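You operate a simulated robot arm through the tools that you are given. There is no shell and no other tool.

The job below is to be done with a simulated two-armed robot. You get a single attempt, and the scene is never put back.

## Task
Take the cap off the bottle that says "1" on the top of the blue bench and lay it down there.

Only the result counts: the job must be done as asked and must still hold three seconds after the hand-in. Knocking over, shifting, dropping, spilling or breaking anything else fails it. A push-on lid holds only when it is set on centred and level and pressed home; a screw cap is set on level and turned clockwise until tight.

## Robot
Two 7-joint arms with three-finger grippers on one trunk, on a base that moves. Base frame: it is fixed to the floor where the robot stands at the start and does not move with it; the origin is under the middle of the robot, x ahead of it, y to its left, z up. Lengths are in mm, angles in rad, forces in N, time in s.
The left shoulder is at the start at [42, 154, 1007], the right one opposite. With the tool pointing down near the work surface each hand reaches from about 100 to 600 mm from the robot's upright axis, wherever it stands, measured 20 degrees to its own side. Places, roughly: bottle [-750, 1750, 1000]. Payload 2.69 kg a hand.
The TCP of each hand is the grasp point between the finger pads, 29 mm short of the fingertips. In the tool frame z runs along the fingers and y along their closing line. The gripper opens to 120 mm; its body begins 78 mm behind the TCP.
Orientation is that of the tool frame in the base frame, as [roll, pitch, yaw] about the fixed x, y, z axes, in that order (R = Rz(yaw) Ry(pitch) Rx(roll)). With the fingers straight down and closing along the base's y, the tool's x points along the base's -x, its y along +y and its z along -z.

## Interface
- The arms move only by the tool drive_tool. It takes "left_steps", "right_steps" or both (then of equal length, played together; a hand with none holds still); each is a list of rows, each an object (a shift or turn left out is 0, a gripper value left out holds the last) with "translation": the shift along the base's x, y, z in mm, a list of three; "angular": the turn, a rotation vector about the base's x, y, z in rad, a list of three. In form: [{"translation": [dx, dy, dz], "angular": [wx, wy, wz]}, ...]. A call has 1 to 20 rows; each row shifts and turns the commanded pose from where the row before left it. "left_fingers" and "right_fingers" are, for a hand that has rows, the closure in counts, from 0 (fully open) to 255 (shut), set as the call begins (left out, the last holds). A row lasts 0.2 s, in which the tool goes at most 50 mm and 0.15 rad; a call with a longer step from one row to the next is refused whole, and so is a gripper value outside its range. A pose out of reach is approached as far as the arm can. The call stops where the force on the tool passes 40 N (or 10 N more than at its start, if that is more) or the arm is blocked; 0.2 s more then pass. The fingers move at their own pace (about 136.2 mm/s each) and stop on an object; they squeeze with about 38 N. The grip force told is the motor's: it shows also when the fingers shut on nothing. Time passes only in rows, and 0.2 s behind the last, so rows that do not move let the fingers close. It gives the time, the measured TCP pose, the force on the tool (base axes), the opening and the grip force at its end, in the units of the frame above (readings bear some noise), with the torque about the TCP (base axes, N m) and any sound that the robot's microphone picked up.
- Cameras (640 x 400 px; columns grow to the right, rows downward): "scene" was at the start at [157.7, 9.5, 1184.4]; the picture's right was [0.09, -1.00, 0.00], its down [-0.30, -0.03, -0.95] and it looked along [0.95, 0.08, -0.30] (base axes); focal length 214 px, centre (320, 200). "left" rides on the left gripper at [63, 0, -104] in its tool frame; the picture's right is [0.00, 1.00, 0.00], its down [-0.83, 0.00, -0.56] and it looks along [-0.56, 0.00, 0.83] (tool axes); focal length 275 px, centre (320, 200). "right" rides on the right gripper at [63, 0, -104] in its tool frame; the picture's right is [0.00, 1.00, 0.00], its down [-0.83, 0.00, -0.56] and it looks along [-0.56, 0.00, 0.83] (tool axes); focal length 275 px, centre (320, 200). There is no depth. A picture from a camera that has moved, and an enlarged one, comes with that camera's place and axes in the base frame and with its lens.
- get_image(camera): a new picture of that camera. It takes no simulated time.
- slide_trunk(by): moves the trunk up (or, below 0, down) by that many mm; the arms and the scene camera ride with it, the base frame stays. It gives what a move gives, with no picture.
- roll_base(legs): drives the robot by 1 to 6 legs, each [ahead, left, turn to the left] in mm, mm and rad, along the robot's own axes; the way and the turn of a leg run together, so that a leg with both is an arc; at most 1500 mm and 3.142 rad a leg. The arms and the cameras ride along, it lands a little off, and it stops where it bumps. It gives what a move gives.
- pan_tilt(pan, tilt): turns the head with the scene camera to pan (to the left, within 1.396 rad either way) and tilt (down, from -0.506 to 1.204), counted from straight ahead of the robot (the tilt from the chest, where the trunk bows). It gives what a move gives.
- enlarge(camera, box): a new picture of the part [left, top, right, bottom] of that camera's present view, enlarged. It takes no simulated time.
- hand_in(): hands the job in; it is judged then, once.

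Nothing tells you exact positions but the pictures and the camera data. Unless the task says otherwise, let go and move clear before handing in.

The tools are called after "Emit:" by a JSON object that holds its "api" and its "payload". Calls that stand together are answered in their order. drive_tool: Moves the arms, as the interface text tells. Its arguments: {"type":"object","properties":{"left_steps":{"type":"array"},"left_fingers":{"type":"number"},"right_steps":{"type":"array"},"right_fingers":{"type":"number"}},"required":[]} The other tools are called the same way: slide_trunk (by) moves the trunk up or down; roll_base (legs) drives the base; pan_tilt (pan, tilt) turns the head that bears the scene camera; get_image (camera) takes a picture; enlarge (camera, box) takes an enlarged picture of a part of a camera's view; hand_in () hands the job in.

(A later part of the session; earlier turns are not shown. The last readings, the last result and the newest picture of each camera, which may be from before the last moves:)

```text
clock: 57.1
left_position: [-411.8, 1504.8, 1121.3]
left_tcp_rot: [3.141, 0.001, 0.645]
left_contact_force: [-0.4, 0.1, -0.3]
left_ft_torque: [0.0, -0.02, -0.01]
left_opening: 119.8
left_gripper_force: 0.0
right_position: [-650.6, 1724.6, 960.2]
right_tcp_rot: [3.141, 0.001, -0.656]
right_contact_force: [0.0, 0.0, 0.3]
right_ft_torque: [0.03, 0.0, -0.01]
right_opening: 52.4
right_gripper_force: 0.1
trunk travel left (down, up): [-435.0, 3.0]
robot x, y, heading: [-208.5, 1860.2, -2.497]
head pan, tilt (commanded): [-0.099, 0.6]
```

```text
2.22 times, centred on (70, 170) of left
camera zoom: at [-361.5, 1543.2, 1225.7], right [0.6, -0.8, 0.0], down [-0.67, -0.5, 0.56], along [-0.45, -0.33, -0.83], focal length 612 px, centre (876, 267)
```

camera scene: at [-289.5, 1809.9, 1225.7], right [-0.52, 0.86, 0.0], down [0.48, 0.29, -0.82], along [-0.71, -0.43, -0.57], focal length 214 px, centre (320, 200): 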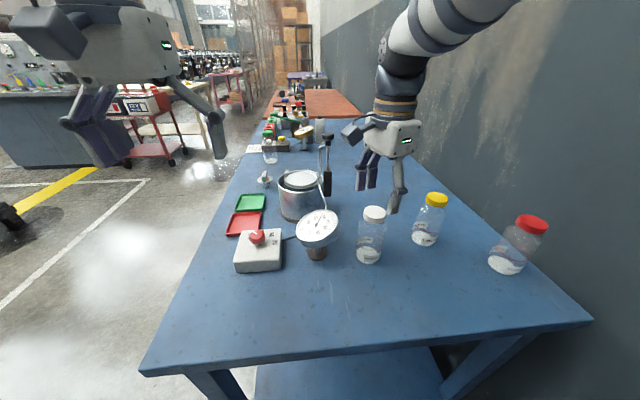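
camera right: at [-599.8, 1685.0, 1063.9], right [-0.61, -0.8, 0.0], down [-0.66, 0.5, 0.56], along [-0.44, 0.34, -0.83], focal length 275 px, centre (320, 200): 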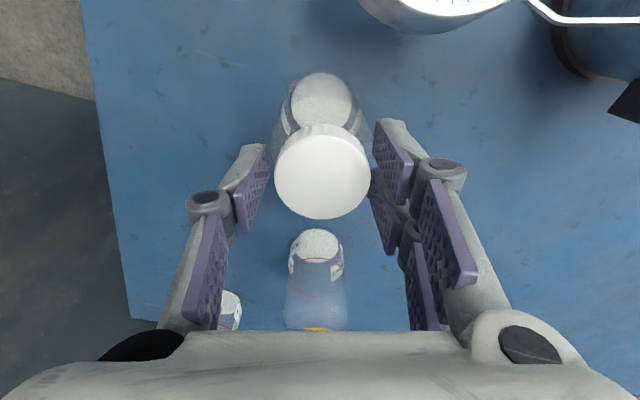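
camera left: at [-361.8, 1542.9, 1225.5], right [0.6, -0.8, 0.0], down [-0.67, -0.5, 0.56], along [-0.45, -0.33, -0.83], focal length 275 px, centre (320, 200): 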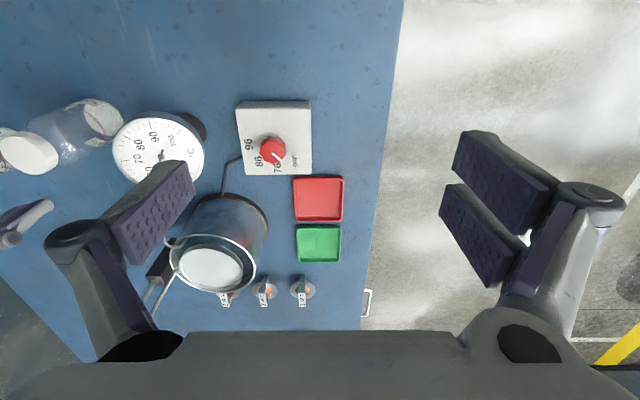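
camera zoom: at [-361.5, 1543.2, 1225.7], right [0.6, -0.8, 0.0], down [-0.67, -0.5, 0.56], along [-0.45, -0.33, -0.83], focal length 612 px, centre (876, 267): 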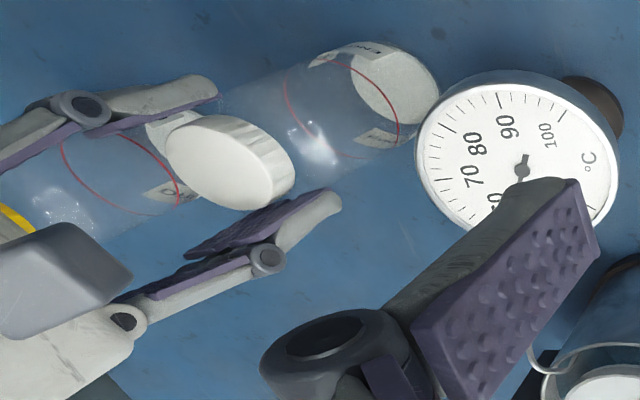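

Seen side-on, the fingertips hang about 10 mm below the cap's rim, so the cap spans roughly z 941–957. I'll raise the hand 8 mm so only the cap is gripped, then close fully.

Emit:
{"api": "drive_tool", "payload": {"right_steps": [{"translation": [0, 0, 4]}, {"translation": [0, 0, 4]}, {"translation": [0, 0, 0]}]}}

Emit:
{"api": "enlarge", "payload": {"camera": "scene", "box": [344, 190, 400, 240]}}

Emit:
{"api": "enlarge", "payload": {"camera": "left", "box": [0, 80, 140, 260]}}

```text
clock: 57.9
left_position: [-411.8, 1505.3, 1121.5]
left_tcp_rot: [-3.141, 0.0, 0.644]
left_contact_force: [0.2, -0.3, -0.4]
left_ft_torque: [0.02, -0.01, 0.0]
left_opening: 120.0
left_gripper_force: 0.1
right_position: [-650.5, 1722.5, 967.5]
right_tcp_rot: [-3.141, -0.001, -0.654]
right_contact_force: [0.2, -0.6, -0.3]
right_ft_torque: [-0.01, 0.0, -0.02]
right_opening: 52.7
right_gripper_force: 0.2
trunk travel left (down, up): [-435.0, 3.0]
robot x, y, heading: [-209.8, 1853.8, -2.501]
head pan, tilt (commanded): [-0.099, 0.6]
```

```text
8.00 times, centred on (372, 215) of scene
camera zoom: at [-289.3, 1810.1, 1225.8], right [-0.52, 0.86, 0.0], down [0.48, 0.29, -0.83], along [-0.71, -0.43, -0.56], focal length 1716 px, centre (-96, 80)
```

zoom: 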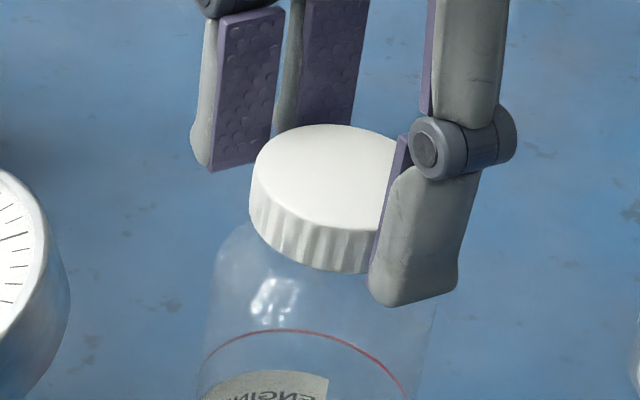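

```text
2.22 times, centred on (70, 170) of left
camera zoom: at [-361.6, 1543.1, 1225.7], right [0.6, -0.8, 0.0], down [-0.67, -0.5, 0.56], along [-0.45, -0.33, -0.83], focal length 612 px, centre (876, 267)
```

zoom: 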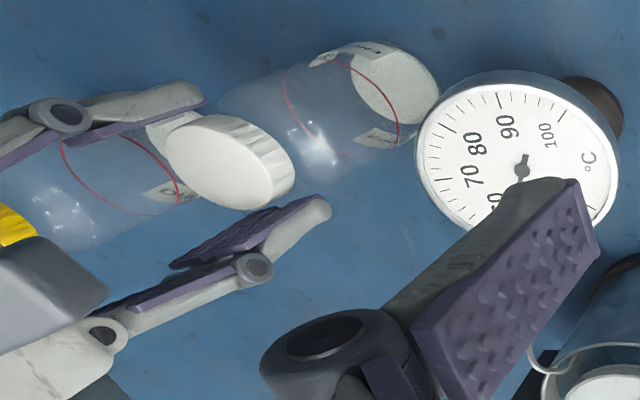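

The tips are still a few millimetres below the rim, so I'll raise 3 mm more and close the fingers on the cap.

Emit:
{"api": "drive_tool", "payload": {"right_steps": [{"translation": [0, 0, 3]}, {"translation": [0, 0, 0]}]}}

Emit:
{"api": "drive_tool", "payload": {"right_steps": [{"translation": [0, 0, 0]}, {"translation": [0, 0, 0]}, {"translation": [0, 0, 0]}, {"translation": [0, 0, 0]}], "right_fingers": 255}}

Emit:
{"api": "enlarge", "payload": {"camera": "scene", "box": [344, 190, 400, 240]}}

Emit:
{"api": "get_image", "payload": {"camera": "right"}}

```text
clock: 58.5
left_position: [-410.6, 1504.6, 1121.0]
left_tcp_rot: [-3.14, 0.0, 0.645]
left_contact_force: [-0.4, 0.3, -0.4]
left_ft_torque: [0.0, 0.02, -0.03]
left_opening: 120.1
left_gripper_force: 0.2
right_position: [-650.1, 1722.9, 971.5]
right_tcp_rot: [-3.141, 0.001, -0.656]
right_contact_force: [0.9, 0.1, -0.8]
right_ft_torque: [0.0, 0.0, -0.02]
right_opening: 52.7
right_gripper_force: 0.0
trunk travel left (down, up): [-435.0, 3.0]
robot x, y, heading: [-213.1, 1857.0, -2.497]
head pan, tilt (commanded): [-0.099, 0.6]
```

```text
clock: 59.5
left_position: [-411.5, 1505.3, 1121.1]
left_tcp_rot: [3.141, 0.001, 0.645]
left_contact_force: [-0.2, 0.2, 0.4]
left_ft_torque: [0.03, 0.0, 0.0]
left_opening: 120.2
left_gripper_force: 0.0
right_position: [-651.0, 1722.1, 971.9]
right_tcp_rot: [-3.141, 0.001, -0.657]
right_contact_force: [-1.0, -0.5, 2.5]
right_ft_torque: [-0.08, 0.04, -0.02]
right_opening: 47.1
right_gripper_force: 37.6
trunk travel left (down, up): [-435.0, 3.0]
robot x, y, heading: [-213.2, 1859.6, -2.499]
head pan, tilt (commanded): [-0.099, 0.6]
```

```text
8.00 times, centred on (372, 215) of scene
camera zoom: at [-289.2, 1810.1, 1225.8], right [-0.52, 0.86, 0.0], down [0.48, 0.29, -0.83], along [-0.71, -0.43, -0.56], focal length 1716 px, centre (-96, 80)
```

zoom: 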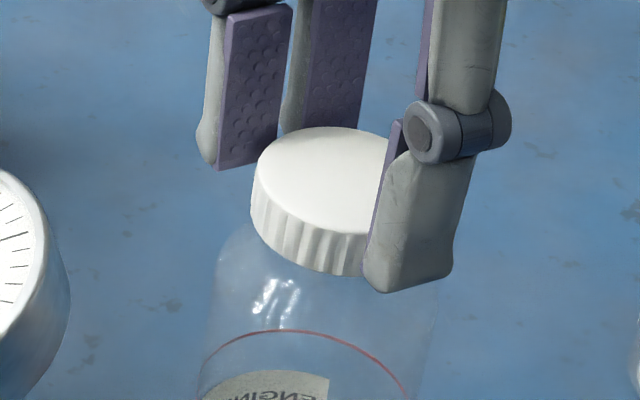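

```text
taken
camera right: at [-599.5, 1685.0, 1074.9], right [-0.61, -0.8, 0.0], down [-0.66, 0.5, 0.56], along [-0.44, 0.34, -0.83], focal length 275 px, centre (320, 200)
```

right: 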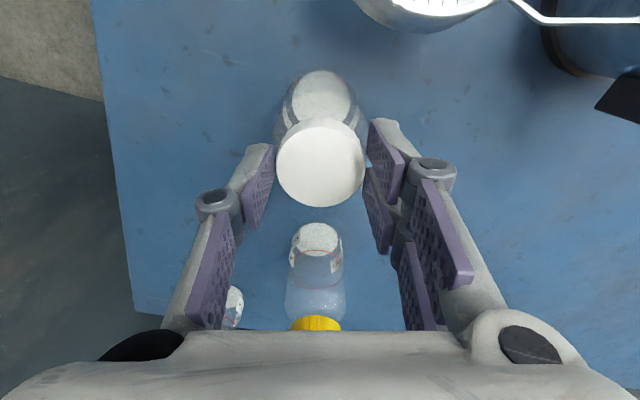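

The cap is gripped at 47 mm opening with 37.6 N, and the bottle hasn't moved. I'll turn it counter-clockwise by a small amount and watch the torque and whether the label turns too.

Emit:
{"api": "drive_tool", "payload": {"right_steps": [{"translation": [0, 0, 0], "angular": [0, 0, 0.08]}, {"translation": [0, 0, 0], "angular": [0, 0, 0.08]}, {"translation": [0, 0, 0], "angular": [0, 0, 0.08]}, {"translation": [0, 0, 0], "angular": [0, 0, 0.08]}]}}

Emit:
{"api": "enlarge", "payload": {"camera": "scene", "box": [330, 190, 420, 270]}}

```text
clock: 60.5
left_position: [-411.4, 1506.1, 1121.4]
left_tcp_rot: [-3.141, 0.002, 0.643]
left_contact_force: [-0.6, -0.2, 0.8]
left_ft_torque: [-0.03, -0.01, -0.02]
left_opening: 120.1
left_gripper_force: 0.1
right_position: [-650.8, 1723.4, 971.5]
right_tcp_rot: [-3.141, 0.002, -0.333]
right_contact_force: [0.9, 2.1, 3.4]
right_ft_torque: [0.22, -0.02, 0.01]
right_opening: 46.6
right_gripper_force: 38.5
trunk travel left (down, up): [-435.0, 3.0]
robot x, y, heading: [-211.2, 1860.0, -2.498]
head pan, tilt (commanded): [-0.099, 0.6]
```

```text
5.00 times, centred on (375, 230) of scene
camera zoom: at [-289.0, 1810.4, 1225.8], right [-0.52, 0.86, 0.0], down [0.48, 0.29, -0.83], along [-0.71, -0.43, -0.56], focal length 1072 px, centre (45, 50)
```

zoom: 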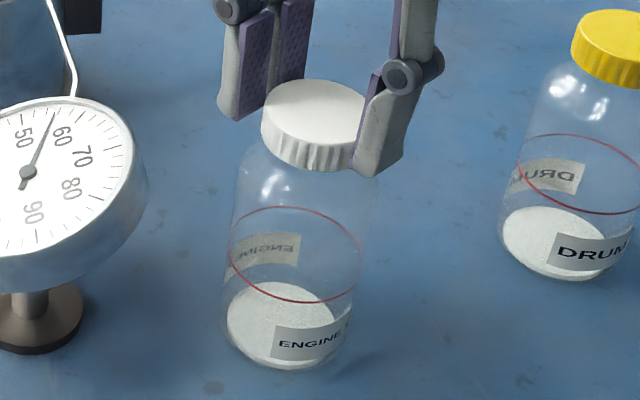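

The torque stayed near zero, so either the cap turns freely or the bottle turns with it. I'll turn a bit more and compare the label in the same zoomed view.

Emit:
{"api": "drive_tool", "payload": {"right_steps": [{"translation": [0, 0, 0], "angular": [0, 0, 0.1]}, {"translation": [0, 0, 0], "angular": [0, 0, 0.1]}, {"translation": [0, 0, 0], "angular": [0, 0, 0.1]}, {"translation": [0, 0, 0], "angular": [0, 0, 0.1]}, {"translation": [0, 0, 0], "angular": [0, 0, 0.1]}]}}

Emit:
{"api": "enlarge", "payload": {"camera": "scene", "box": [330, 190, 420, 270]}}

```text
clock: 61.7
left_position: [-412.8, 1505.0, 1120.6]
left_tcp_rot: [3.141, 0.0, 0.644]
left_contact_force: [-0.3, -0.3, 0.1]
left_ft_torque: [0.03, -0.02, -0.01]
left_opening: 120.0
left_gripper_force: 0.0
right_position: [-649.0, 1722.2, 971.2]
right_tcp_rot: [-3.141, 0.0, 0.167]
right_contact_force: [-0.8, -1.0, 2.5]
right_ft_torque: [0.04, 0.04, 0.0]
right_opening: 46.6
right_gripper_force: 37.8
trunk travel left (down, up): [-435.0, 3.0]
robot x, y, heading: [-209.8, 1858.3, -2.496]
head pan, tilt (commanded): [-0.099, 0.6]
```

```text
5.00 times, centred on (375, 230) of scene
camera zoom: at [-289.1, 1810.2, 1225.8], right [-0.52, 0.86, 0.0], down [0.48, 0.29, -0.83], along [-0.71, -0.43, -0.56], focal length 1072 px, centre (45, 50)
```

zoom: 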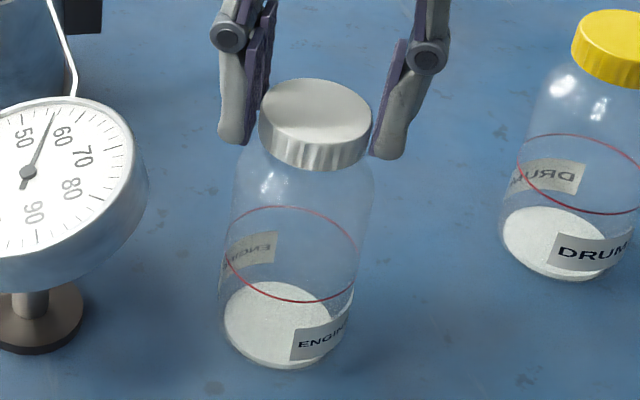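

The label turned too, by about half the hand's angle, so the light bottle is partly spinning with the cap. I'll press the cap down gently to add table friction and turn more slowly.

Emit:
{"api": "drive_tool", "payload": {"right_steps": [{"translation": [0, 0, -1]}, {"translation": [0, 0, -1]}, {"translation": [0, 0, 0]}]}}

```text
clock: 62.5
left_position: [-411.5, 1505.1, 1121.9]
left_tcp_rot: [3.141, 0.0, 0.644]
left_contact_force: [-0.9, -0.4, -0.5]
left_ft_torque: [0.05, -0.04, 0.03]
left_opening: 119.9
left_gripper_force: 0.1
right_position: [-648.2, 1722.4, 971.6]
right_tcp_rot: [3.141, 0.005, 0.164]
right_contact_force: [-1.5, -1.4, 14.8]
right_ft_torque: [-0.01, 0.04, -0.02]
right_opening: 46.8
right_gripper_force: 38.2
trunk travel left (down, up): [-435.0, 3.0]
robot x, y, heading: [-208.4, 1861.8, -2.502]
head pan, tilt (commanded): [-0.099, 0.6]
```

Emit:
{"api": "drive_tool", "payload": {"right_steps": [{"angular": [0, 0, 0.04]}, {"angular": [0, 0, 0.04]}, {"angular": [0, 0, 0.04]}, {"angular": [0, 0, 0.04]}, {"angular": [0, 0, 0.04]}, {"angular": [0, 0, 0.04]}, {"angular": [0, 0, 0.04]}, {"angular": [0, 0, 0.04]}, {"angular": [0, 0, 0.04]}, {"angular": [0, 0, 0.04]}]}}

Emit:
{"api": "enlarge", "payload": {"camera": "scene", "box": [330, 190, 420, 270]}}

```text
clock: 64.7
left_position: [-410.7, 1506.3, 1122.0]
left_tcp_rot: [-3.141, 0.001, 0.644]
left_contact_force: [-0.5, 0.3, -0.2]
left_ft_torque: [0.01, 0.02, 0.0]
left_opening: 119.8
left_gripper_force: 0.0
right_position: [-649.8, 1723.3, 970.6]
right_tcp_rot: [-3.141, 0.002, 0.564]
right_contact_force: [-2.4, 0.2, 24.7]
right_ft_torque: [-0.1, 0.06, 0.0]
right_opening: 46.4
right_gripper_force: 38.3
trunk travel left (down, up): [-435.0, 3.0]
robot x, y, heading: [-209.4, 1856.6, -2.496]
head pan, tilt (commanded): [-0.099, 0.6]
```

```text
5.00 times, centred on (375, 230) of scene
camera zoom: at [-288.0, 1810.7, 1225.9], right [-0.52, 0.86, 0.0], down [0.48, 0.29, -0.83], along [-0.71, -0.43, -0.56], focal length 1072 px, centre (45, 50)
```

zoom: 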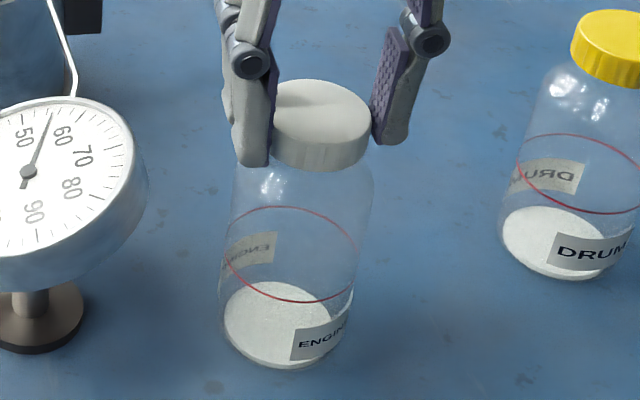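

This time the label stayed put while the hand turned 0.4 rad, so the press holds the bottle. I'll keep turning slowly while easing upward a little as the cap should rise.

Emit:
{"api": "drive_tool", "payload": {"right_steps": [{"translation": [0, 0, 1], "angular": [0, 0, 0.05]}, {"angular": [0, 0, 0.05]}, {"angular": [0, 0, 0.05]}, {"angular": [0, 0, 0.05]}, {"angular": [0, 0, 0.05]}, {"angular": [0, 0, 0.05]}, {"angular": [0, 0, 0.05]}, {"angular": [0, 0, 0.05]}, {"angular": [0, 0, 0.05]}, {"angular": [0, 0, 0.05]}, {"angular": [0, 0, 0.05]}, {"angular": [0, 0, 0.05]}]}}

Emit:
{"api": "enlarge", "payload": {"camera": "scene", "box": [330, 190, 420, 270]}}

```text
clock: 67.3
left_position: [-411.7, 1504.5, 1121.1]
left_tcp_rot: [-3.141, 0.002, 0.645]
left_contact_force: [1.1, 0.3, -0.7]
left_ft_torque: [-0.02, 0.01, 0.01]
left_opening: 120.0
left_gripper_force: 0.0
right_position: [-649.2, 1723.0, 969.9]
right_tcp_rot: [3.14, -0.001, 1.165]
right_contact_force: [-0.1, -1.0, 7.7]
right_ft_torque: [-0.09, -0.05, 0.0]
right_opening: 45.8
right_gripper_force: 38.4
trunk travel left (down, up): [-435.0, 3.0]
robot x, y, heading: [-208.1, 1859.5, -2.497]
head pan, tilt (commanded): [-0.099, 0.6]
```

```text
5.00 times, centred on (375, 230) of scene
camera zoom: at [-288.8, 1810.1, 1225.8], right [-0.52, 0.86, 0.0], down [0.48, 0.29, -0.83], along [-0.71, -0.43, -0.56], focal length 1072 px, centre (45, 50)
```

zoom: 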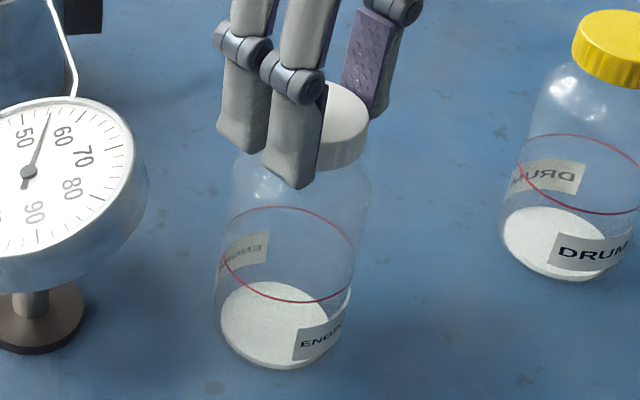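

The bottle mostly stayed still, with the press easing to about 8 N. I'll restore some press and keep turning.

Emit:
{"api": "drive_tool", "payload": {"right_steps": [{"translation": [0, 0, -1], "angular": [0, 0, 0.0]}, {"angular": [0, 0, 0.04]}, {"angular": [0, 0, 0.04]}, {"angular": [0, 0, 0.04]}, {"angular": [0, 0, 0.04]}, {"angular": [0, 0, 0.04]}, {"angular": [0, 0, 0.04]}, {"angular": [0, 0, 0.04]}, {"angular": [0, 0, 0.04]}, {"angular": [0, 0, 0.04]}, {"angular": [0, 0, 0.04]}, {"angular": [0, 0, 0.04]}, {"angular": [0, 0, 0.04]}, {"angular": [0, 0, 0.04]}, {"angular": [0, 0, 0.04]}, {"angular": [0, 0, 0.04]}]}}

Emit:
{"api": "enlarge", "payload": {"camera": "scene", "box": [330, 190, 420, 270]}}

Emit:
{"api": "get_image", "payload": {"camera": "right"}}

```text
clock: 70.7
left_position: [-411.4, 1506.5, 1122.3]
left_tcp_rot: [-3.14, 0.0, 0.645]
left_contact_force: [-0.7, 0.2, -0.4]
left_ft_torque: [0.0, 0.01, -0.01]
left_opening: 120.0
left_gripper_force: 0.1
right_position: [-650.4, 1724.1, 969.5]
right_tcp_rot: [-3.138, 0.002, 1.762]
right_contact_force: [-2.1, -0.1, 18.7]
right_ft_torque: [-0.01, -0.01, -0.04]
right_opening: 45.5
right_gripper_force: 38.1
trunk travel left (down, up): [-435.0, 3.0]
robot x, y, heading: [-211.0, 1859.5, -2.495]
head pan, tilt (commanded): [-0.099, 0.6]
```

```text
5.00 times, centred on (375, 230) of scene
camera zoom: at [-288.5, 1810.4, 1225.9], right [-0.52, 0.86, 0.0], down [0.48, 0.29, -0.83], along [-0.71, -0.43, -0.56], focal length 1072 px, centre (45, 50)
```

zoom: 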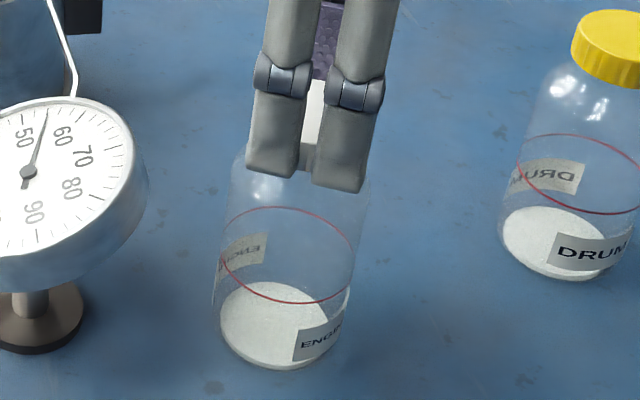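

```text
taken
camera right: at [-661.3, 1784.9, 1073.0], right [0.98, 0.2, 0.0], down [0.16, -0.81, 0.56], along [0.11, -0.55, -0.83], focal length 275 px, centre (320, 200)
```

right: 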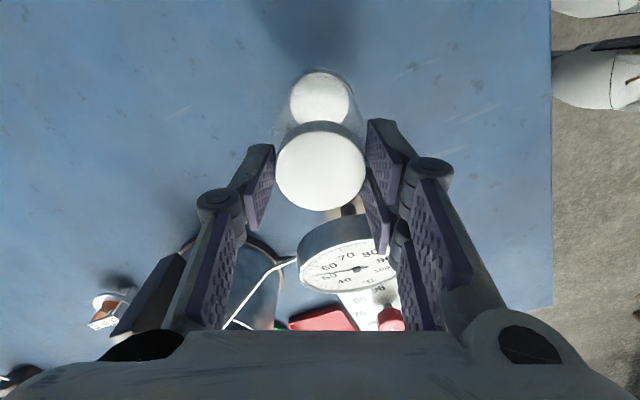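

The label held still through that 0.6 rad, so either the cap is turning off or the pads slip on it. I'll zoom on the cap in the hand camera to compare its ribs before and after the next turn.

Emit:
{"api": "enlarge", "payload": {"camera": "right", "box": [265, 105, 375, 215]}}

Emit:
{"api": "drive_tool", "payload": {"right_steps": [{"angular": [0, 0, 0.04]}, {"angular": [0, 0, 0.04]}, {"angular": [0, 0, 0.04]}, {"angular": [0, 0, 0.04]}, {"angular": [0, 0, 0.04]}, {"angular": [0, 0, 0.04]}, {"angular": [0, 0, 0.04]}, {"angular": [0, 0, 0.04]}, {"angular": [0, 0, 0.04]}, {"angular": [0, 0, 0.04]}, {"angular": [0, 0, 0.04]}, {"angular": [0, 0, 0.04]}]}}

Emit:
{"api": "enlarge", "payload": {"camera": "right", "box": [265, 105, 375, 215]}}

Emit:
{"api": "enlarge", "payload": {"camera": "scene", "box": [330, 190, 420, 270]}}

```text
3.64 times, centred on (320, 160) of right
camera zoom: at [-661.3, 1784.9, 1073.0], right [0.98, 0.2, 0.0], down [0.16, -0.81, 0.56], along [0.11, -0.55, -0.83], focal length 1001 px, centre (320, 346)
```

zoom: 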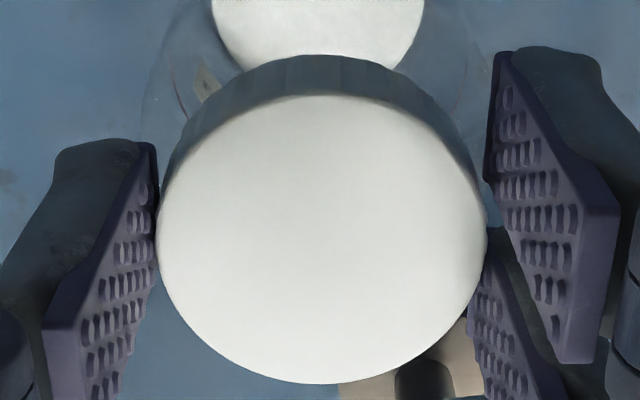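

```text
clock: 73.3
left_position: [-410.5, 1504.7, 1121.8]
left_tcp_rot: [-3.141, 0.002, 0.647]
left_contact_force: [-1.0, -0.1, 0.1]
left_ft_torque: [0.0, -0.02, 0.01]
left_opening: 120.1
left_gripper_force: 0.0
right_position: [-650.3, 1723.2, 968.9]
right_tcp_rot: [3.141, 0.0, 2.242]
right_contact_force: [-1.0, -2.1, 15.0]
right_ft_torque: [-0.05, -0.05, -0.02]
right_opening: 45.4
right_gripper_force: 37.7
trunk travel left (down, up): [-435.0, 3.0]
robot x, y, heading: [-213.2, 1856.5, -2.501]
head pan, tilt (commanded): [-0.099, 0.6]
```

```text
3.64 times, centred on (320, 160) of right
camera zoom: at [-688.4, 1772.3, 1073.0], right [0.78, 0.63, 0.0], down [0.52, -0.65, 0.56], along [0.35, -0.43, -0.83], focal length 1001 px, centre (320, 346)
```

zoom: 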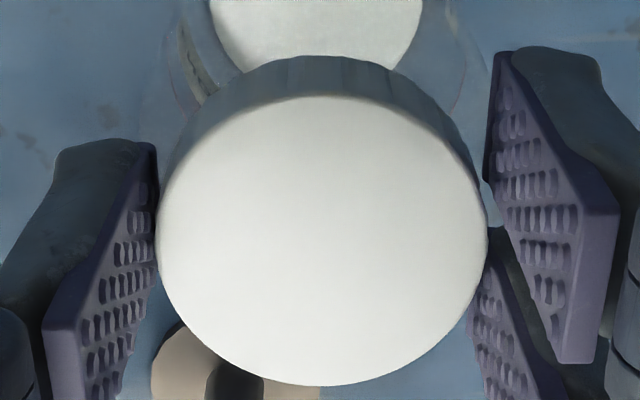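

```text
5.00 times, centred on (375, 230) of scene
camera zoom: at [-288.4, 1810.2, 1225.9], right [-0.52, 0.86, 0.0], down [0.48, 0.29, -0.83], along [-0.71, -0.43, -0.56], focal length 1072 px, centre (45, 50)
```

zoom: 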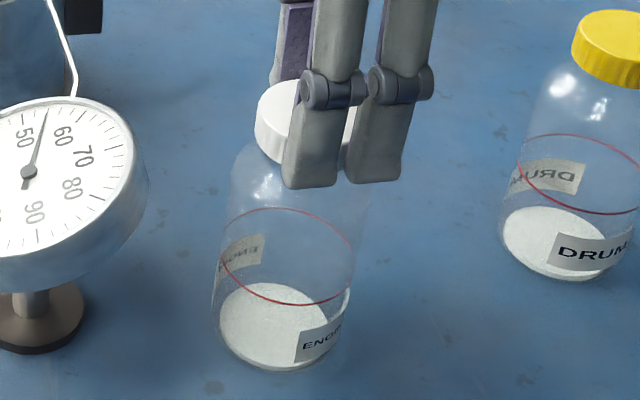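

The cap keeps its place between the pads and the bottle hardly moves. I'll continue turning until the wrist runs short of range.

Emit:
{"api": "drive_tool", "payload": {"right_steps": [{"angular": [0, 0, 0.05]}, {"angular": [0, 0, 0.05]}, {"angular": [0, 0, 0.05]}, {"angular": [0, 0, 0.05]}, {"angular": [0, 0, 0.05]}, {"angular": [0, 0, 0.05]}, {"angular": [0, 0, 0.05]}, {"angular": [0, 0, 0.05]}, {"angular": [0, 0, 0.05]}, {"angular": [0, 0, 0.05]}, {"angular": [0, 0, 0.05]}, {"angular": [0, 0, 0.05]}]}}

Emit:
{"api": "enlarge", "payload": {"camera": "scene", "box": [330, 190, 420, 270]}}

Emit:
{"api": "enlarge", "payload": {"camera": "left", "box": [0, 80, 140, 260]}}

```text
clock: 75.9
left_position: [-411.1, 1504.7, 1122.2]
left_tcp_rot: [3.141, 0.001, 0.644]
left_contact_force: [0.0, -1.0, 0.5]
left_ft_torque: [-0.02, 0.01, 0.02]
left_opening: 120.1
left_gripper_force: 0.0
right_position: [-649.4, 1721.9, 969.0]
right_tcp_rot: [3.141, -0.001, 2.842]
right_contact_force: [1.7, -2.8, 10.8]
right_ft_torque: [-0.13, -0.3, -0.04]
right_opening: 45.1
right_gripper_force: 38.4
trunk travel left (down, up): [-435.0, 3.0]
robot x, y, heading: [-210.0, 1860.0, -2.495]
head pan, tilt (commanded): [-0.099, 0.6]
```

```text
5.00 times, centred on (375, 230) of scene
camera zoom: at [-288.2, 1810.0, 1225.9], right [-0.52, 0.86, 0.0], down [0.48, 0.29, -0.83], along [-0.71, -0.43, -0.56], focal length 1072 px, centre (45, 50)
```

zoom: 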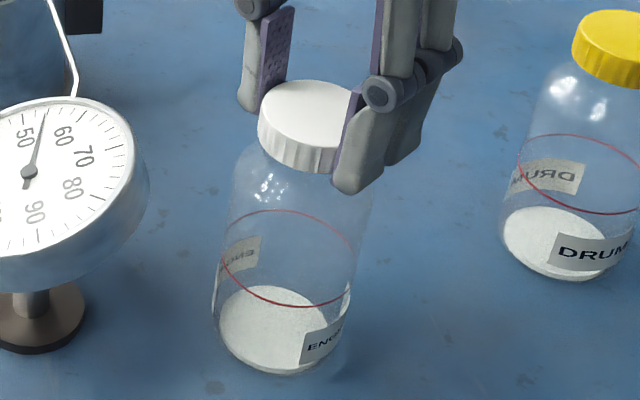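

```text
2.22 times, centred on (70, 170) of left
camera zoom: at [-360.5, 1543.0, 1225.9], right [0.6, -0.8, 0.0], down [-0.67, -0.5, 0.56], along [-0.45, -0.33, -0.83], focal length 612 px, centre (876, 267)
```

zoom: 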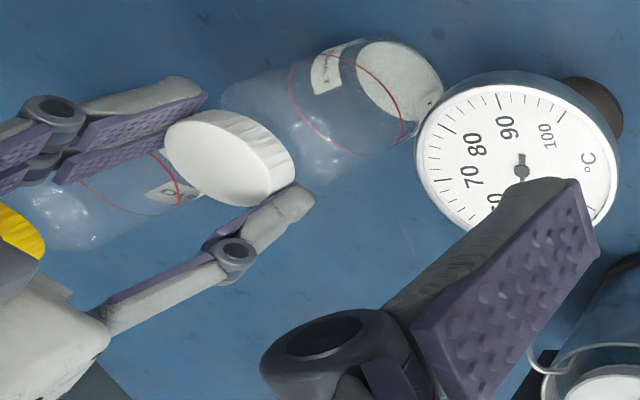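

The hand has turned about 3.5 rad in all while the bottle turned only about 0.6. I'll do a small test lift of 5 mm to see whether the cap comes free or the bottle follows.

Emit:
{"api": "drive_tool", "payload": {"right_steps": [{"translation": [0, 0, 1.5]}, {"translation": [0, 0, 1.5]}, {"translation": [0, 0, 1.5]}, {"translation": [0, 0, 1.5]}, {"translation": [0, 0, 0]}]}}

Emit:
{"api": "enlarge", "payload": {"camera": "scene", "box": [330, 190, 420, 270]}}

Emit:
{"api": "enlarge", "payload": {"camera": "left", "box": [0, 80, 140, 260]}}

```text
clock: 77.1
left_position: [-411.5, 1506.3, 1122.4]
left_tcp_rot: [3.141, -0.001, 0.645]
left_contact_force: [-0.2, -0.6, 0.0]
left_ft_torque: [0.02, -0.03, 0.0]
left_opening: 120.3
left_gripper_force: 0.0
right_position: [-649.7, 1723.4, 975.2]
right_tcp_rot: [-3.142, 0.0, 2.84]
right_contact_force: [0.5, 0.1, -1.9]
right_ft_torque: [0.01, 0.0, -0.04]
right_opening: 45.2
right_gripper_force: 37.9
trunk travel left (down, up): [-435.0, 3.0]
robot x, y, heading: [-209.5, 1855.3, -2.5]
head pan, tilt (commanded): [-0.099, 0.6]
```

```text
5.00 times, centred on (375, 230) of scene
camera zoom: at [-289.3, 1810.1, 1225.8], right [-0.52, 0.86, 0.0], down [0.48, 0.29, -0.83], along [-0.71, -0.43, -0.56], focal length 1072 px, centre (45, 50)
```

zoom: 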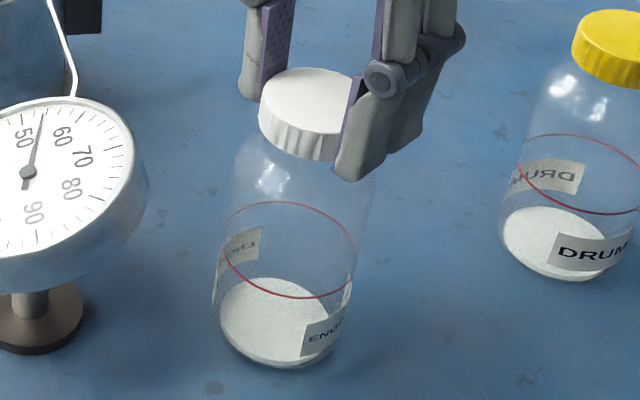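

```text
2.22 times, centred on (70, 170) of left
camera zoom: at [-361.7, 1543.1, 1225.6], right [0.6, -0.8, 0.0], down [-0.67, -0.5, 0.56], along [-0.45, -0.33, -0.83], focal length 612 px, centre (876, 267)
```

zoom: 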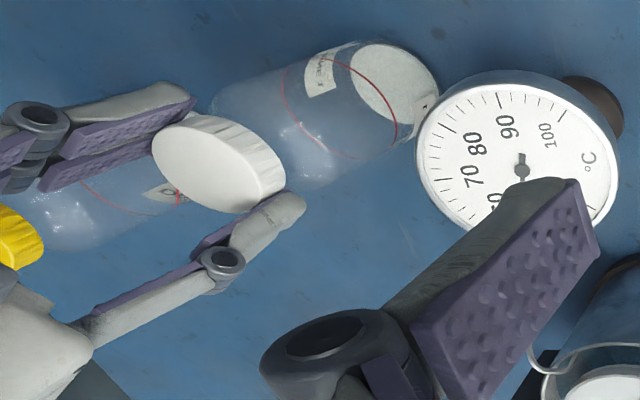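

The force is about −2 N (the bottle's weight) and the cap-to-ring spacing has grown by about 3.5 mm: the cap is unscrewing but still threaded. I'll set the bottle back down, open a little and wind the hand back for another stroke.

Emit:
{"api": "drive_tool", "payload": {"right_steps": [{"translation": [0, 0, -1.5]}, {"translation": [0, 0, -1.5]}, {"translation": [0, 0, -1]}, {"translation": [0, 0, -0.5]}, {"translation": [0, 0, 0]}]}}

Emit:
{"api": "enlarge", "payload": {"camera": "scene", "box": [330, 190, 420, 270]}}

```text
clock: 78.3
left_position: [-412.3, 1505.2, 1120.7]
left_tcp_rot: [3.142, 0.0, 0.643]
left_contact_force: [0.0, -0.4, 0.7]
left_ft_torque: [-0.01, 0.01, -0.02]
left_opening: 120.1
left_gripper_force: 0.0
right_position: [-651.1, 1723.6, 969.9]
right_tcp_rot: [-3.141, 0.0, 2.842]
right_contact_force: [-0.2, 0.0, -1.8]
right_ft_torque: [0.03, -0.01, 0.03]
right_opening: 45.3
right_gripper_force: 37.5
trunk travel left (down, up): [-435.0, 3.0]
robot x, y, heading: [-211.2, 1857.0, -2.496]
head pan, tilt (commanded): [-0.099, 0.6]
```

```text
5.00 times, centred on (375, 230) of scene
camera zoom: at [-289.3, 1810.1, 1225.8], right [-0.52, 0.86, 0.0], down [0.48, 0.29, -0.83], along [-0.71, -0.43, -0.56], focal length 1072 px, centre (45, 50)
```

zoom: 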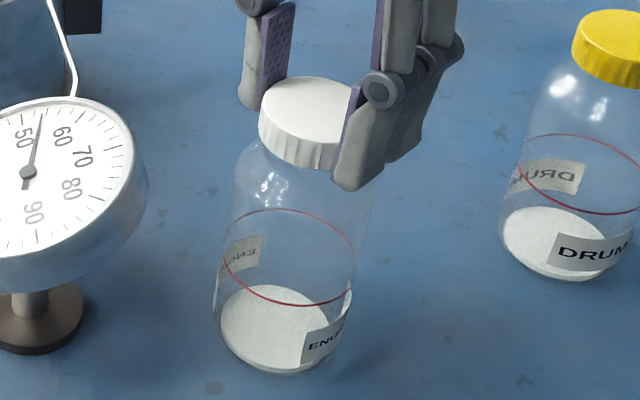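

The load is still about −1.8 N, so the bottle isn't quite resting yet. I'll lower in half-millimetre steps until it stands.

Emit:
{"api": "drive_tool", "payload": {"right_steps": [{"translation": [0, 0, -0.5]}, {"translation": [0, 0, -0.5]}, {"translation": [0, 0, 0]}]}}

```text
clock: 79.1
left_position: [-412.4, 1504.4, 1122.4]
left_tcp_rot: [-3.141, 0.0, 0.642]
left_contact_force: [0.0, -0.1, -0.3]
left_ft_torque: [-0.02, 0.01, 0.0]
left_opening: 120.2
left_gripper_force: 0.1
right_position: [-649.9, 1723.7, 969.4]
right_tcp_rot: [3.141, 0.0, 2.841]
right_contact_force: [0.0, -1.4, 2.1]
right_ft_torque: [0.03, -0.05, -0.03]
right_opening: 45.0
right_gripper_force: 37.9
trunk travel left (down, up): [-435.0, 3.0]
robot x, y, heading: [-212.3, 1855.6, -2.496]
head pan, tilt (commanded): [-0.099, 0.6]
```

The bottle rests again (+2 N). Now I open slightly, rise clear and check the bottle before winding back.

Emit:
{"api": "drive_tool", "payload": {"right_steps": [{"translation": [0, 0, 0]}, {"translation": [0, 0, 0]}, {"translation": [0, 0, 0]}, {"translation": [0, 0, 5]}, {"translation": [0, 0, 10]}, {"translation": [0, 0, 10]}], "right_fingers": 119}}

Emit:
{"api": "enlarge", "payload": {"camera": "scene", "box": [330, 190, 420, 270]}}

Emit:
{"api": "get_image", "payload": {"camera": "right"}}

```text
clock: 80.5
left_position: [-412.7, 1504.9, 1120.9]
left_tcp_rot: [3.139, 0.0, 0.645]
left_contact_force: [-0.3, -0.2, 0.5]
left_ft_torque: [-0.01, 0.02, 0.01]
left_opening: 120.3
left_gripper_force: 0.1
right_position: [-650.4, 1722.5, 994.6]
right_tcp_rot: [-3.14, -0.001, 2.841]
right_contact_force: [-0.1, -0.5, -0.2]
right_ft_torque: [0.04, -0.03, 0.02]
right_opening: 64.1
right_gripper_force: 0.1
trunk travel left (down, up): [-435.0, 3.0]
robot x, y, heading: [-211.9, 1858.6, -2.498]
head pan, tilt (commanded): [-0.099, 0.6]
```

```text
5.00 times, centred on (375, 230) of scene
camera zoom: at [-289.2, 1810.2, 1225.8], right [-0.52, 0.86, 0.0], down [0.48, 0.29, -0.83], along [-0.71, -0.43, -0.56], focal length 1072 px, centre (45, 50)
```

zoom: 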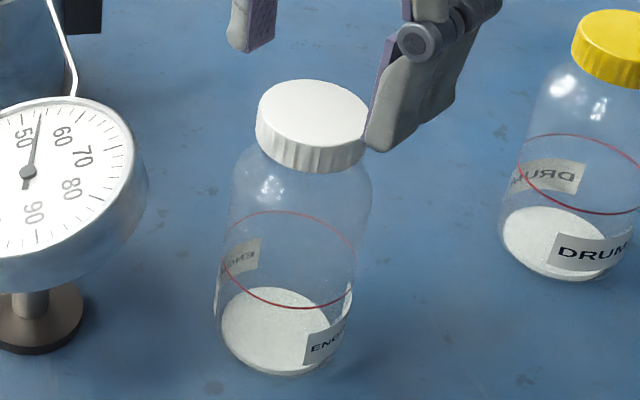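

```text
taken
camera right: at [-710.6, 1741.6, 1098.0], right [0.29, 0.96, 0.0], down [0.79, -0.24, 0.56], along [0.53, -0.16, -0.83], focal length 275 px, centre (320, 200)
```

right: 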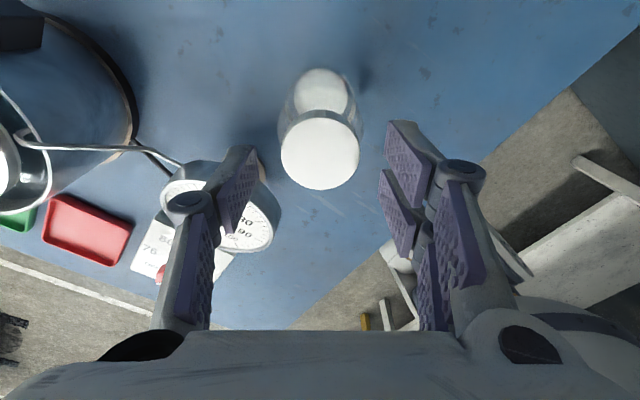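

The bottle stands untouched and the cap sits slightly raised. Now I wind the right hand back clockwise, above the cap.

Emit:
{"api": "drive_tool", "payload": {"right_steps": [{"angular": [0, 0, -0.145]}, {"angular": [0, 0, -0.145]}, {"angular": [0, 0, -0.145]}, {"angular": [0, 0, -0.145]}, {"angular": [0, 0, -0.145]}, {"angular": [0, 0, -0.145]}, {"angular": [0, 0, -0.145]}, {"angular": [0, 0, -0.145]}, {"angular": [0, 0, -0.145]}, {"angular": [0, 0, -0.145]}, {"angular": [0, 0, -0.145]}, {"angular": [0, 0, -0.145]}, {"angular": [0, 0, -0.145]}, {"angular": [0, 0, -0.145]}, {"angular": [0, 0, -0.145]}, {"angular": [0, 0, -0.145]}, {"angular": [0, 0, -0.145]}, {"angular": [0, 0, -0.145]}, {"angular": [0, 0, -0.145]}, {"angular": [0, 0, -0.145]}]}}

Emit:
{"api": "drive_tool", "payload": {"right_steps": [{"angular": [0, 0, -0.14]}, {"angular": [0, 0, -0.14]}, {"angular": [0, 0, -0.14]}, {"angular": [0, 0, -0.14]}, {"angular": [0, 0, -0.14]}, {"angular": [0, 0, -0.14]}, {"angular": [0, 0, -0.14]}, {"angular": [0, 0, -0.14]}, {"angular": [0, 0, -0.14]}, {"angular": [0, 0, 0]}]}}

Emit:
{"api": "get_image", "payload": {"camera": "right"}}

```text
clock: 84.7
left_position: [-411.8, 1506.0, 1120.9]
left_tcp_rot: [-3.141, -0.001, 0.644]
left_contact_force: [-0.4, 0.0, 0.2]
left_ft_torque: [-0.03, -0.01, -0.02]
left_opening: 119.9
left_gripper_force: 0.2
right_position: [-650.0, 1723.0, 993.7]
right_tcp_rot: [-3.14, -0.001, -0.062]
right_contact_force: [0.1, 0.3, 0.3]
right_ft_torque: [0.0, 0.01, 0.03]
right_opening: 63.9
right_gripper_force: 0.0
trunk travel left (down, up): [-435.0, 3.0]
robot x, y, heading: [-209.9, 1860.3, -2.498]
head pan, tilt (commanded): [-0.099, 0.6]
```

```text
clock: 86.9
left_position: [-413.0, 1506.1, 1120.9]
left_tcp_rot: [3.141, 0.001, 0.643]
left_contact_force: [0.3, 0.2, -0.2]
left_ft_torque: [-0.01, 0.0, -0.02]
left_opening: 119.9
left_gripper_force: 0.0
right_position: [-650.5, 1723.5, 993.3]
right_tcp_rot: [-3.14, -0.002, -1.322]
right_contact_force: [-0.3, -0.4, 0.7]
right_ft_torque: [0.02, 0.0, 0.0]
right_opening: 64.2
right_gripper_force: 0.0
trunk travel left (down, up): [-435.0, 3.0]
robot x, y, heading: [-209.3, 1860.1, -2.498]
head pan, tilt (commanded): [-0.099, 0.6]
```

```text
taken
camera right: at [-633.6, 1661.8, 1097.9], right [-0.97, -0.25, 0.0], down [-0.21, 0.8, 0.56], along [-0.14, 0.54, -0.83], focal length 275 px, centre (320, 200)
```

right: 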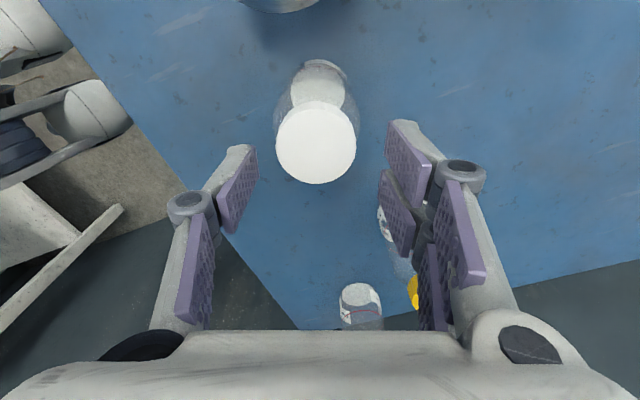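

Wound back to yaw −1.32; the cap seems slightly off the hand's centre, so I will zoom to measure the offset before gripping again.

Emit:
{"api": "enlarge", "payload": {"camera": "right", "box": [260, 80, 380, 200]}}

Emit:
{"api": "enlarge", "payload": {"camera": "scene", "box": [330, 190, 420, 270]}}

```text
3.33 times, centred on (320, 140) of right
camera zoom: at [-633.6, 1661.8, 1097.9], right [-0.97, -0.25, 0.0], down [-0.21, 0.8, 0.56], along [-0.14, 0.54, -0.83], focal length 918 px, centre (320, 400)
```

zoom: 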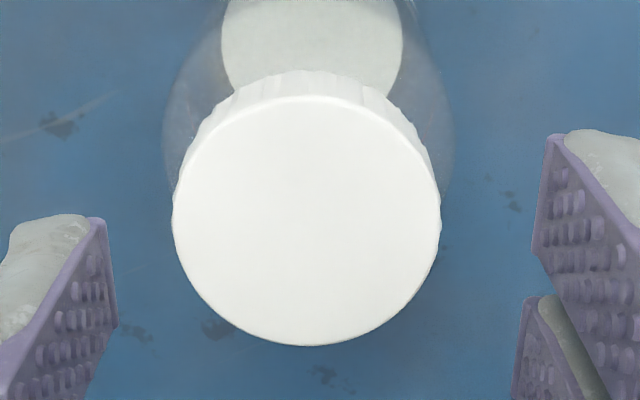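

```text
5.00 times, centred on (375, 230) of scene
camera zoom: at [-289.3, 1810.2, 1225.8], right [-0.52, 0.86, 0.0], down [0.48, 0.29, -0.83], along [-0.71, -0.43, -0.56], focal length 1072 px, centre (45, 50)
```

zoom: 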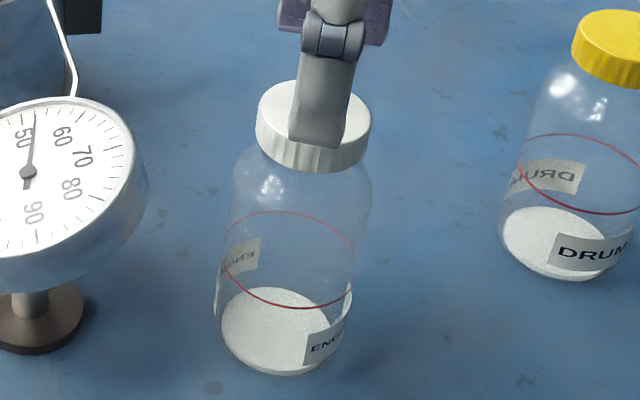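

The cap is offset by about (+2.5, −1) mm. I'll correct, lower 20 mm and grip again.

Emit:
{"api": "drive_tool", "payload": {"right_steps": [{"translation": [2.5, -0.8, 0]}, {"translation": [0, 0, -8]}, {"translation": [0, 0, -7]}, {"translation": [0, 0, -5]}, {"translation": [0, 0, 0]}]}}

Emit:
{"api": "enlarge", "payload": {"camera": "scene", "box": [330, 190, 420, 270]}}

Emit:
{"api": "enlarge", "payload": {"camera": "left", "box": [0, 80, 140, 260]}}

```text
clock: 88.1
left_position: [-411.3, 1506.0, 1121.4]
left_tcp_rot: [-3.141, -0.001, 0.645]
left_contact_force: [-0.3, -0.1, 0.4]
left_ft_torque: [0.01, 0.0, -0.03]
left_opening: 120.1
left_gripper_force: 0.1
right_position: [-647.4, 1722.2, 974.1]
right_tcp_rot: [-3.141, 0.0, -1.32]
right_contact_force: [-0.5, 0.4, 1.0]
right_ft_torque: [-0.04, -0.01, -0.02]
right_opening: 64.0
right_gripper_force: 0.2
trunk travel left (down, up): [-435.0, 3.0]
robot x, y, heading: [-206.6, 1854.2, -2.497]
head pan, tilt (commanded): [-0.099, 0.6]
```

```text
5.00 times, centred on (375, 230) of scene
camera zoom: at [-289.2, 1810.1, 1225.8], right [-0.52, 0.86, 0.0], down [0.48, 0.29, -0.83], along [-0.71, -0.43, -0.56], focal length 1072 px, centre (45, 50)
```

zoom: 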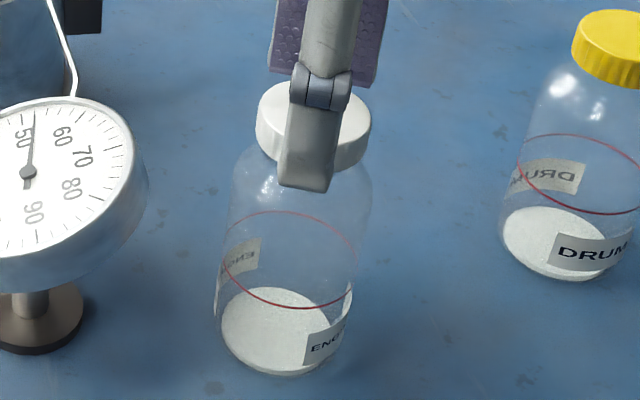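

```text
2.22 times, centred on (70, 170) of left
camera zoom: at [-361.5, 1543.2, 1225.7], right [0.6, -0.8, 0.0], down [-0.67, -0.5, 0.56], along [-0.45, -0.33, -0.83], focal length 612 px, centre (876, 267)
```

zoom: 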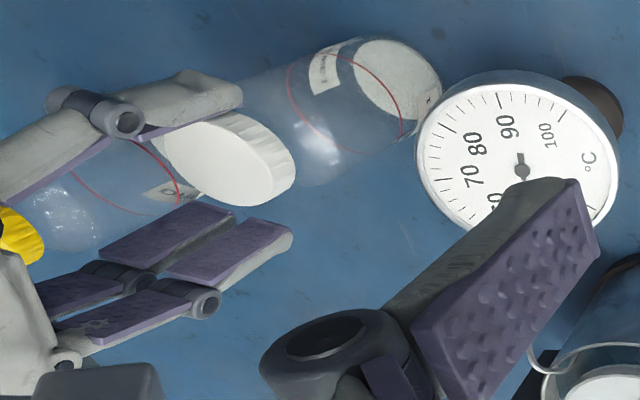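

The fingertips are level with the cap's side. Gripping again.

Emit:
{"api": "drive_tool", "payload": {"right_steps": [{"translation": [0, 0, -1]}, {"translation": [0, 0, 0]}, {"translation": [0, 0, 0]}, {"translation": [0, 0, 0]}], "right_fingers": 255}}

Emit:
{"api": "drive_tool", "payload": {"right_steps": [{"translation": [0, 0, -1]}, {"translation": [0, 0, -1]}, {"translation": [0, 0, 0]}]}}

Emit:
{"api": "enlarge", "payload": {"camera": "scene", "box": [330, 190, 420, 270]}}

```text
clock: 89.1
left_position: [-411.1, 1505.2, 1121.8]
left_tcp_rot: [3.14, 0.001, 0.643]
left_contact_force: [-0.6, -0.5, 0.4]
left_ft_torque: [0.0, 0.02, -0.01]
left_opening: 120.3
left_gripper_force: 0.1
right_position: [-647.1, 1721.7, 973.1]
right_tcp_rot: [3.139, 0.002, -1.318]
right_contact_force: [0.5, 0.7, 5.6]
right_ft_torque: [0.05, 0.08, 0.02]
right_opening: 45.4
right_gripper_force: 37.5
trunk travel left (down, up): [-435.0, 3.0]
robot x, y, heading: [-211.0, 1861.0, -2.499]
head pan, tilt (commanded): [-0.099, 0.6]
```

```text
clock: 89.9
left_position: [-409.9, 1505.7, 1122.1]
left_tcp_rot: [-3.141, 0.003, 0.644]
left_contact_force: [0.0, -0.4, 0.5]
left_ft_torque: [0.01, 0.01, -0.01]
left_opening: 120.1
left_gripper_force: 0.0
right_position: [-648.2, 1722.2, 973.1]
right_tcp_rot: [3.137, -0.001, -1.319]
right_contact_force: [0.4, -1.0, 17.8]
right_ft_torque: [-0.04, 0.04, 0.0]
right_opening: 45.4
right_gripper_force: 38.4
trunk travel left (down, up): [-435.0, 3.0]
robot x, y, heading: [-211.9, 1856.7, -2.497]
head pan, tilt (commanded): [-0.099, 0.6]
```

```text
5.00 times, centred on (375, 230) of scene
camera zoom: at [-287.9, 1810.5, 1226.1], right [-0.52, 0.86, 0.0], down [0.48, 0.29, -0.83], along [-0.71, -0.43, -0.56], focal length 1072 px, centre (45, 50)
```

zoom: 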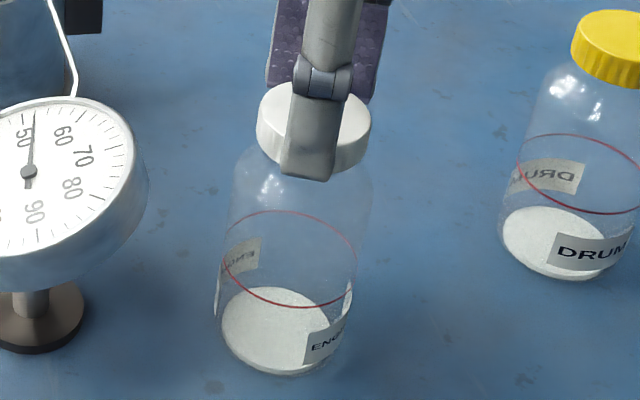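

Gripped with about 18 N of press. Turning counter-clockwise for the second stroke.

Emit:
{"api": "drive_tool", "payload": {"right_steps": [{"angular": [0, 0, 0.05]}, {"angular": [0, 0, 0.05]}, {"angular": [0, 0, 0.05]}, {"angular": [0, 0, 0.05]}, {"angular": [0, 0, 0.05]}, {"angular": [0, 0, 0.05]}, {"angular": [0, 0, 0.05]}, {"angular": [0, 0, 0.05]}, {"angular": [0, 0, 0.05]}, {"angular": [0, 0, 0.05]}, {"angular": [0, 0, 0.05]}, {"angular": [0, 0, 0.05]}, {"angular": [0, 0, 0.05]}, {"angular": [0, 0, 0.05]}, {"angular": [0, 0, 0.05]}, {"angular": [0, 0, 0.05]}, {"angular": [0, 0, 0.05]}, {"angular": [0, 0, 0.05]}, {"angular": [0, 0, 0.05]}, {"angular": [0, 0, 0.05]}]}}

Emit:
{"api": "enlarge", "payload": {"camera": "scene", "box": [330, 190, 420, 270]}}

```text
clock: 94.1
left_position: [-411.8, 1506.4, 1122.1]
left_tcp_rot: [-3.141, 0.002, 0.645]
left_contact_force: [0.2, -0.4, 0.4]
left_ft_torque: [0.01, -0.01, 0.02]
left_opening: 120.0
left_gripper_force: 0.0
right_position: [-646.4, 1722.1, 972.4]
right_tcp_rot: [-3.141, 0.001, -0.319]
right_contact_force: [-1.0, -0.2, 14.3]
right_ft_torque: [-0.02, 0.04, -0.02]
right_opening: 45.3
right_gripper_force: 37.8
trunk travel left (down, up): [-435.0, 3.0]
robot x, y, heading: [-209.7, 1858.7, -2.497]
head pan, tilt (commanded): [-0.099, 0.6]
```

```text
5.00 times, centred on (375, 230) of scene
camera zoom: at [-288.5, 1810.5, 1225.8], right [-0.52, 0.86, 0.0], down [0.48, 0.29, -0.83], along [-0.71, -0.43, -0.56], focal length 1072 px, centre (45, 50)
```

zoom: 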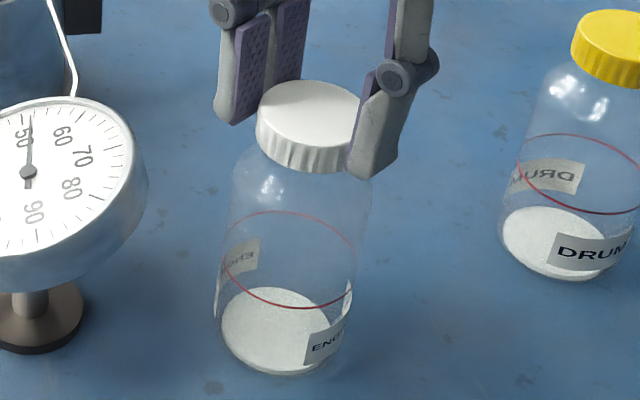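

The bottle stayed still. To make sure the pads are not just slipping, I'll compare the cap's ribs in the hand camera across a half-rib turn.

Emit:
{"api": "enlarge", "payload": {"camera": "right", "box": [280, 110, 360, 160]}}

Emit:
{"api": "drive_tool", "payload": {"right_steps": [{"angular": [0, 0, 0.04]}, {"angular": [0, 0, 0.04]}]}}

Emit:
{"api": "enlarge", "payload": {"camera": "right", "box": [280, 110, 360, 160]}}

```text
8.00 times, centred on (320, 135) of right
camera zoom: at [-586.1, 1702.9, 1075.4], right [-0.31, -0.95, 0.0], down [-0.79, 0.26, 0.56], along [-0.53, 0.17, -0.83], focal length 2202 px, centre (320, 720)
```

zoom: 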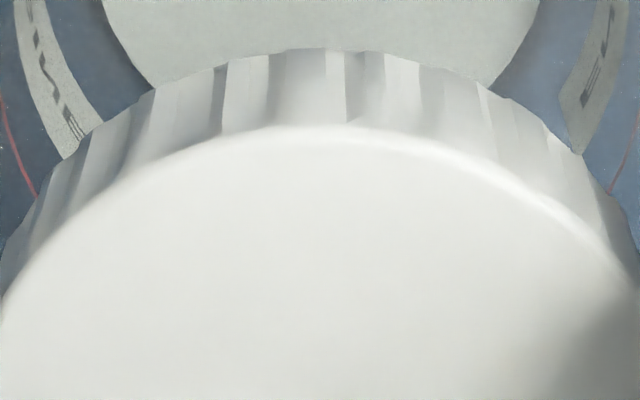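

```text
clock: 94.7
left_position: [-410.8, 1505.4, 1120.8]
left_tcp_rot: [-3.14, 0.002, 0.644]
left_contact_force: [-0.4, 0.1, -0.2]
left_ft_torque: [0.0, -0.01, 0.02]
left_opening: 120.2
left_gripper_force: 0.0
right_position: [-646.8, 1720.8, 971.5]
right_tcp_rot: [3.141, -0.002, -0.241]
right_contact_force: [0.8, 1.4, 14.4]
right_ft_torque: [-0.01, -0.02, -0.06]
right_opening: 45.0
right_gripper_force: 38.0
trunk travel left (down, up): [-435.0, 3.0]
robot x, y, heading: [-208.0, 1856.5, -2.5]
head pan, tilt (commanded): [-0.099, 0.6]
```

```text
8.00 times, centred on (320, 135) of right
camera zoom: at [-584.9, 1707.9, 1075.3], right [-0.23, -0.97, 0.0], down [-0.81, 0.2, 0.56], along [-0.54, 0.13, -0.83], focal length 2202 px, centre (320, 720)
```

zoom: 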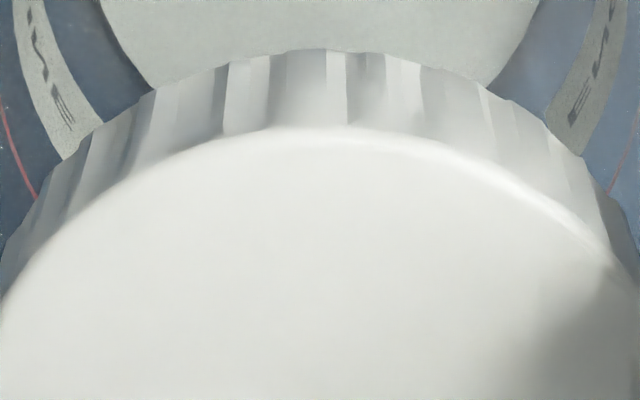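

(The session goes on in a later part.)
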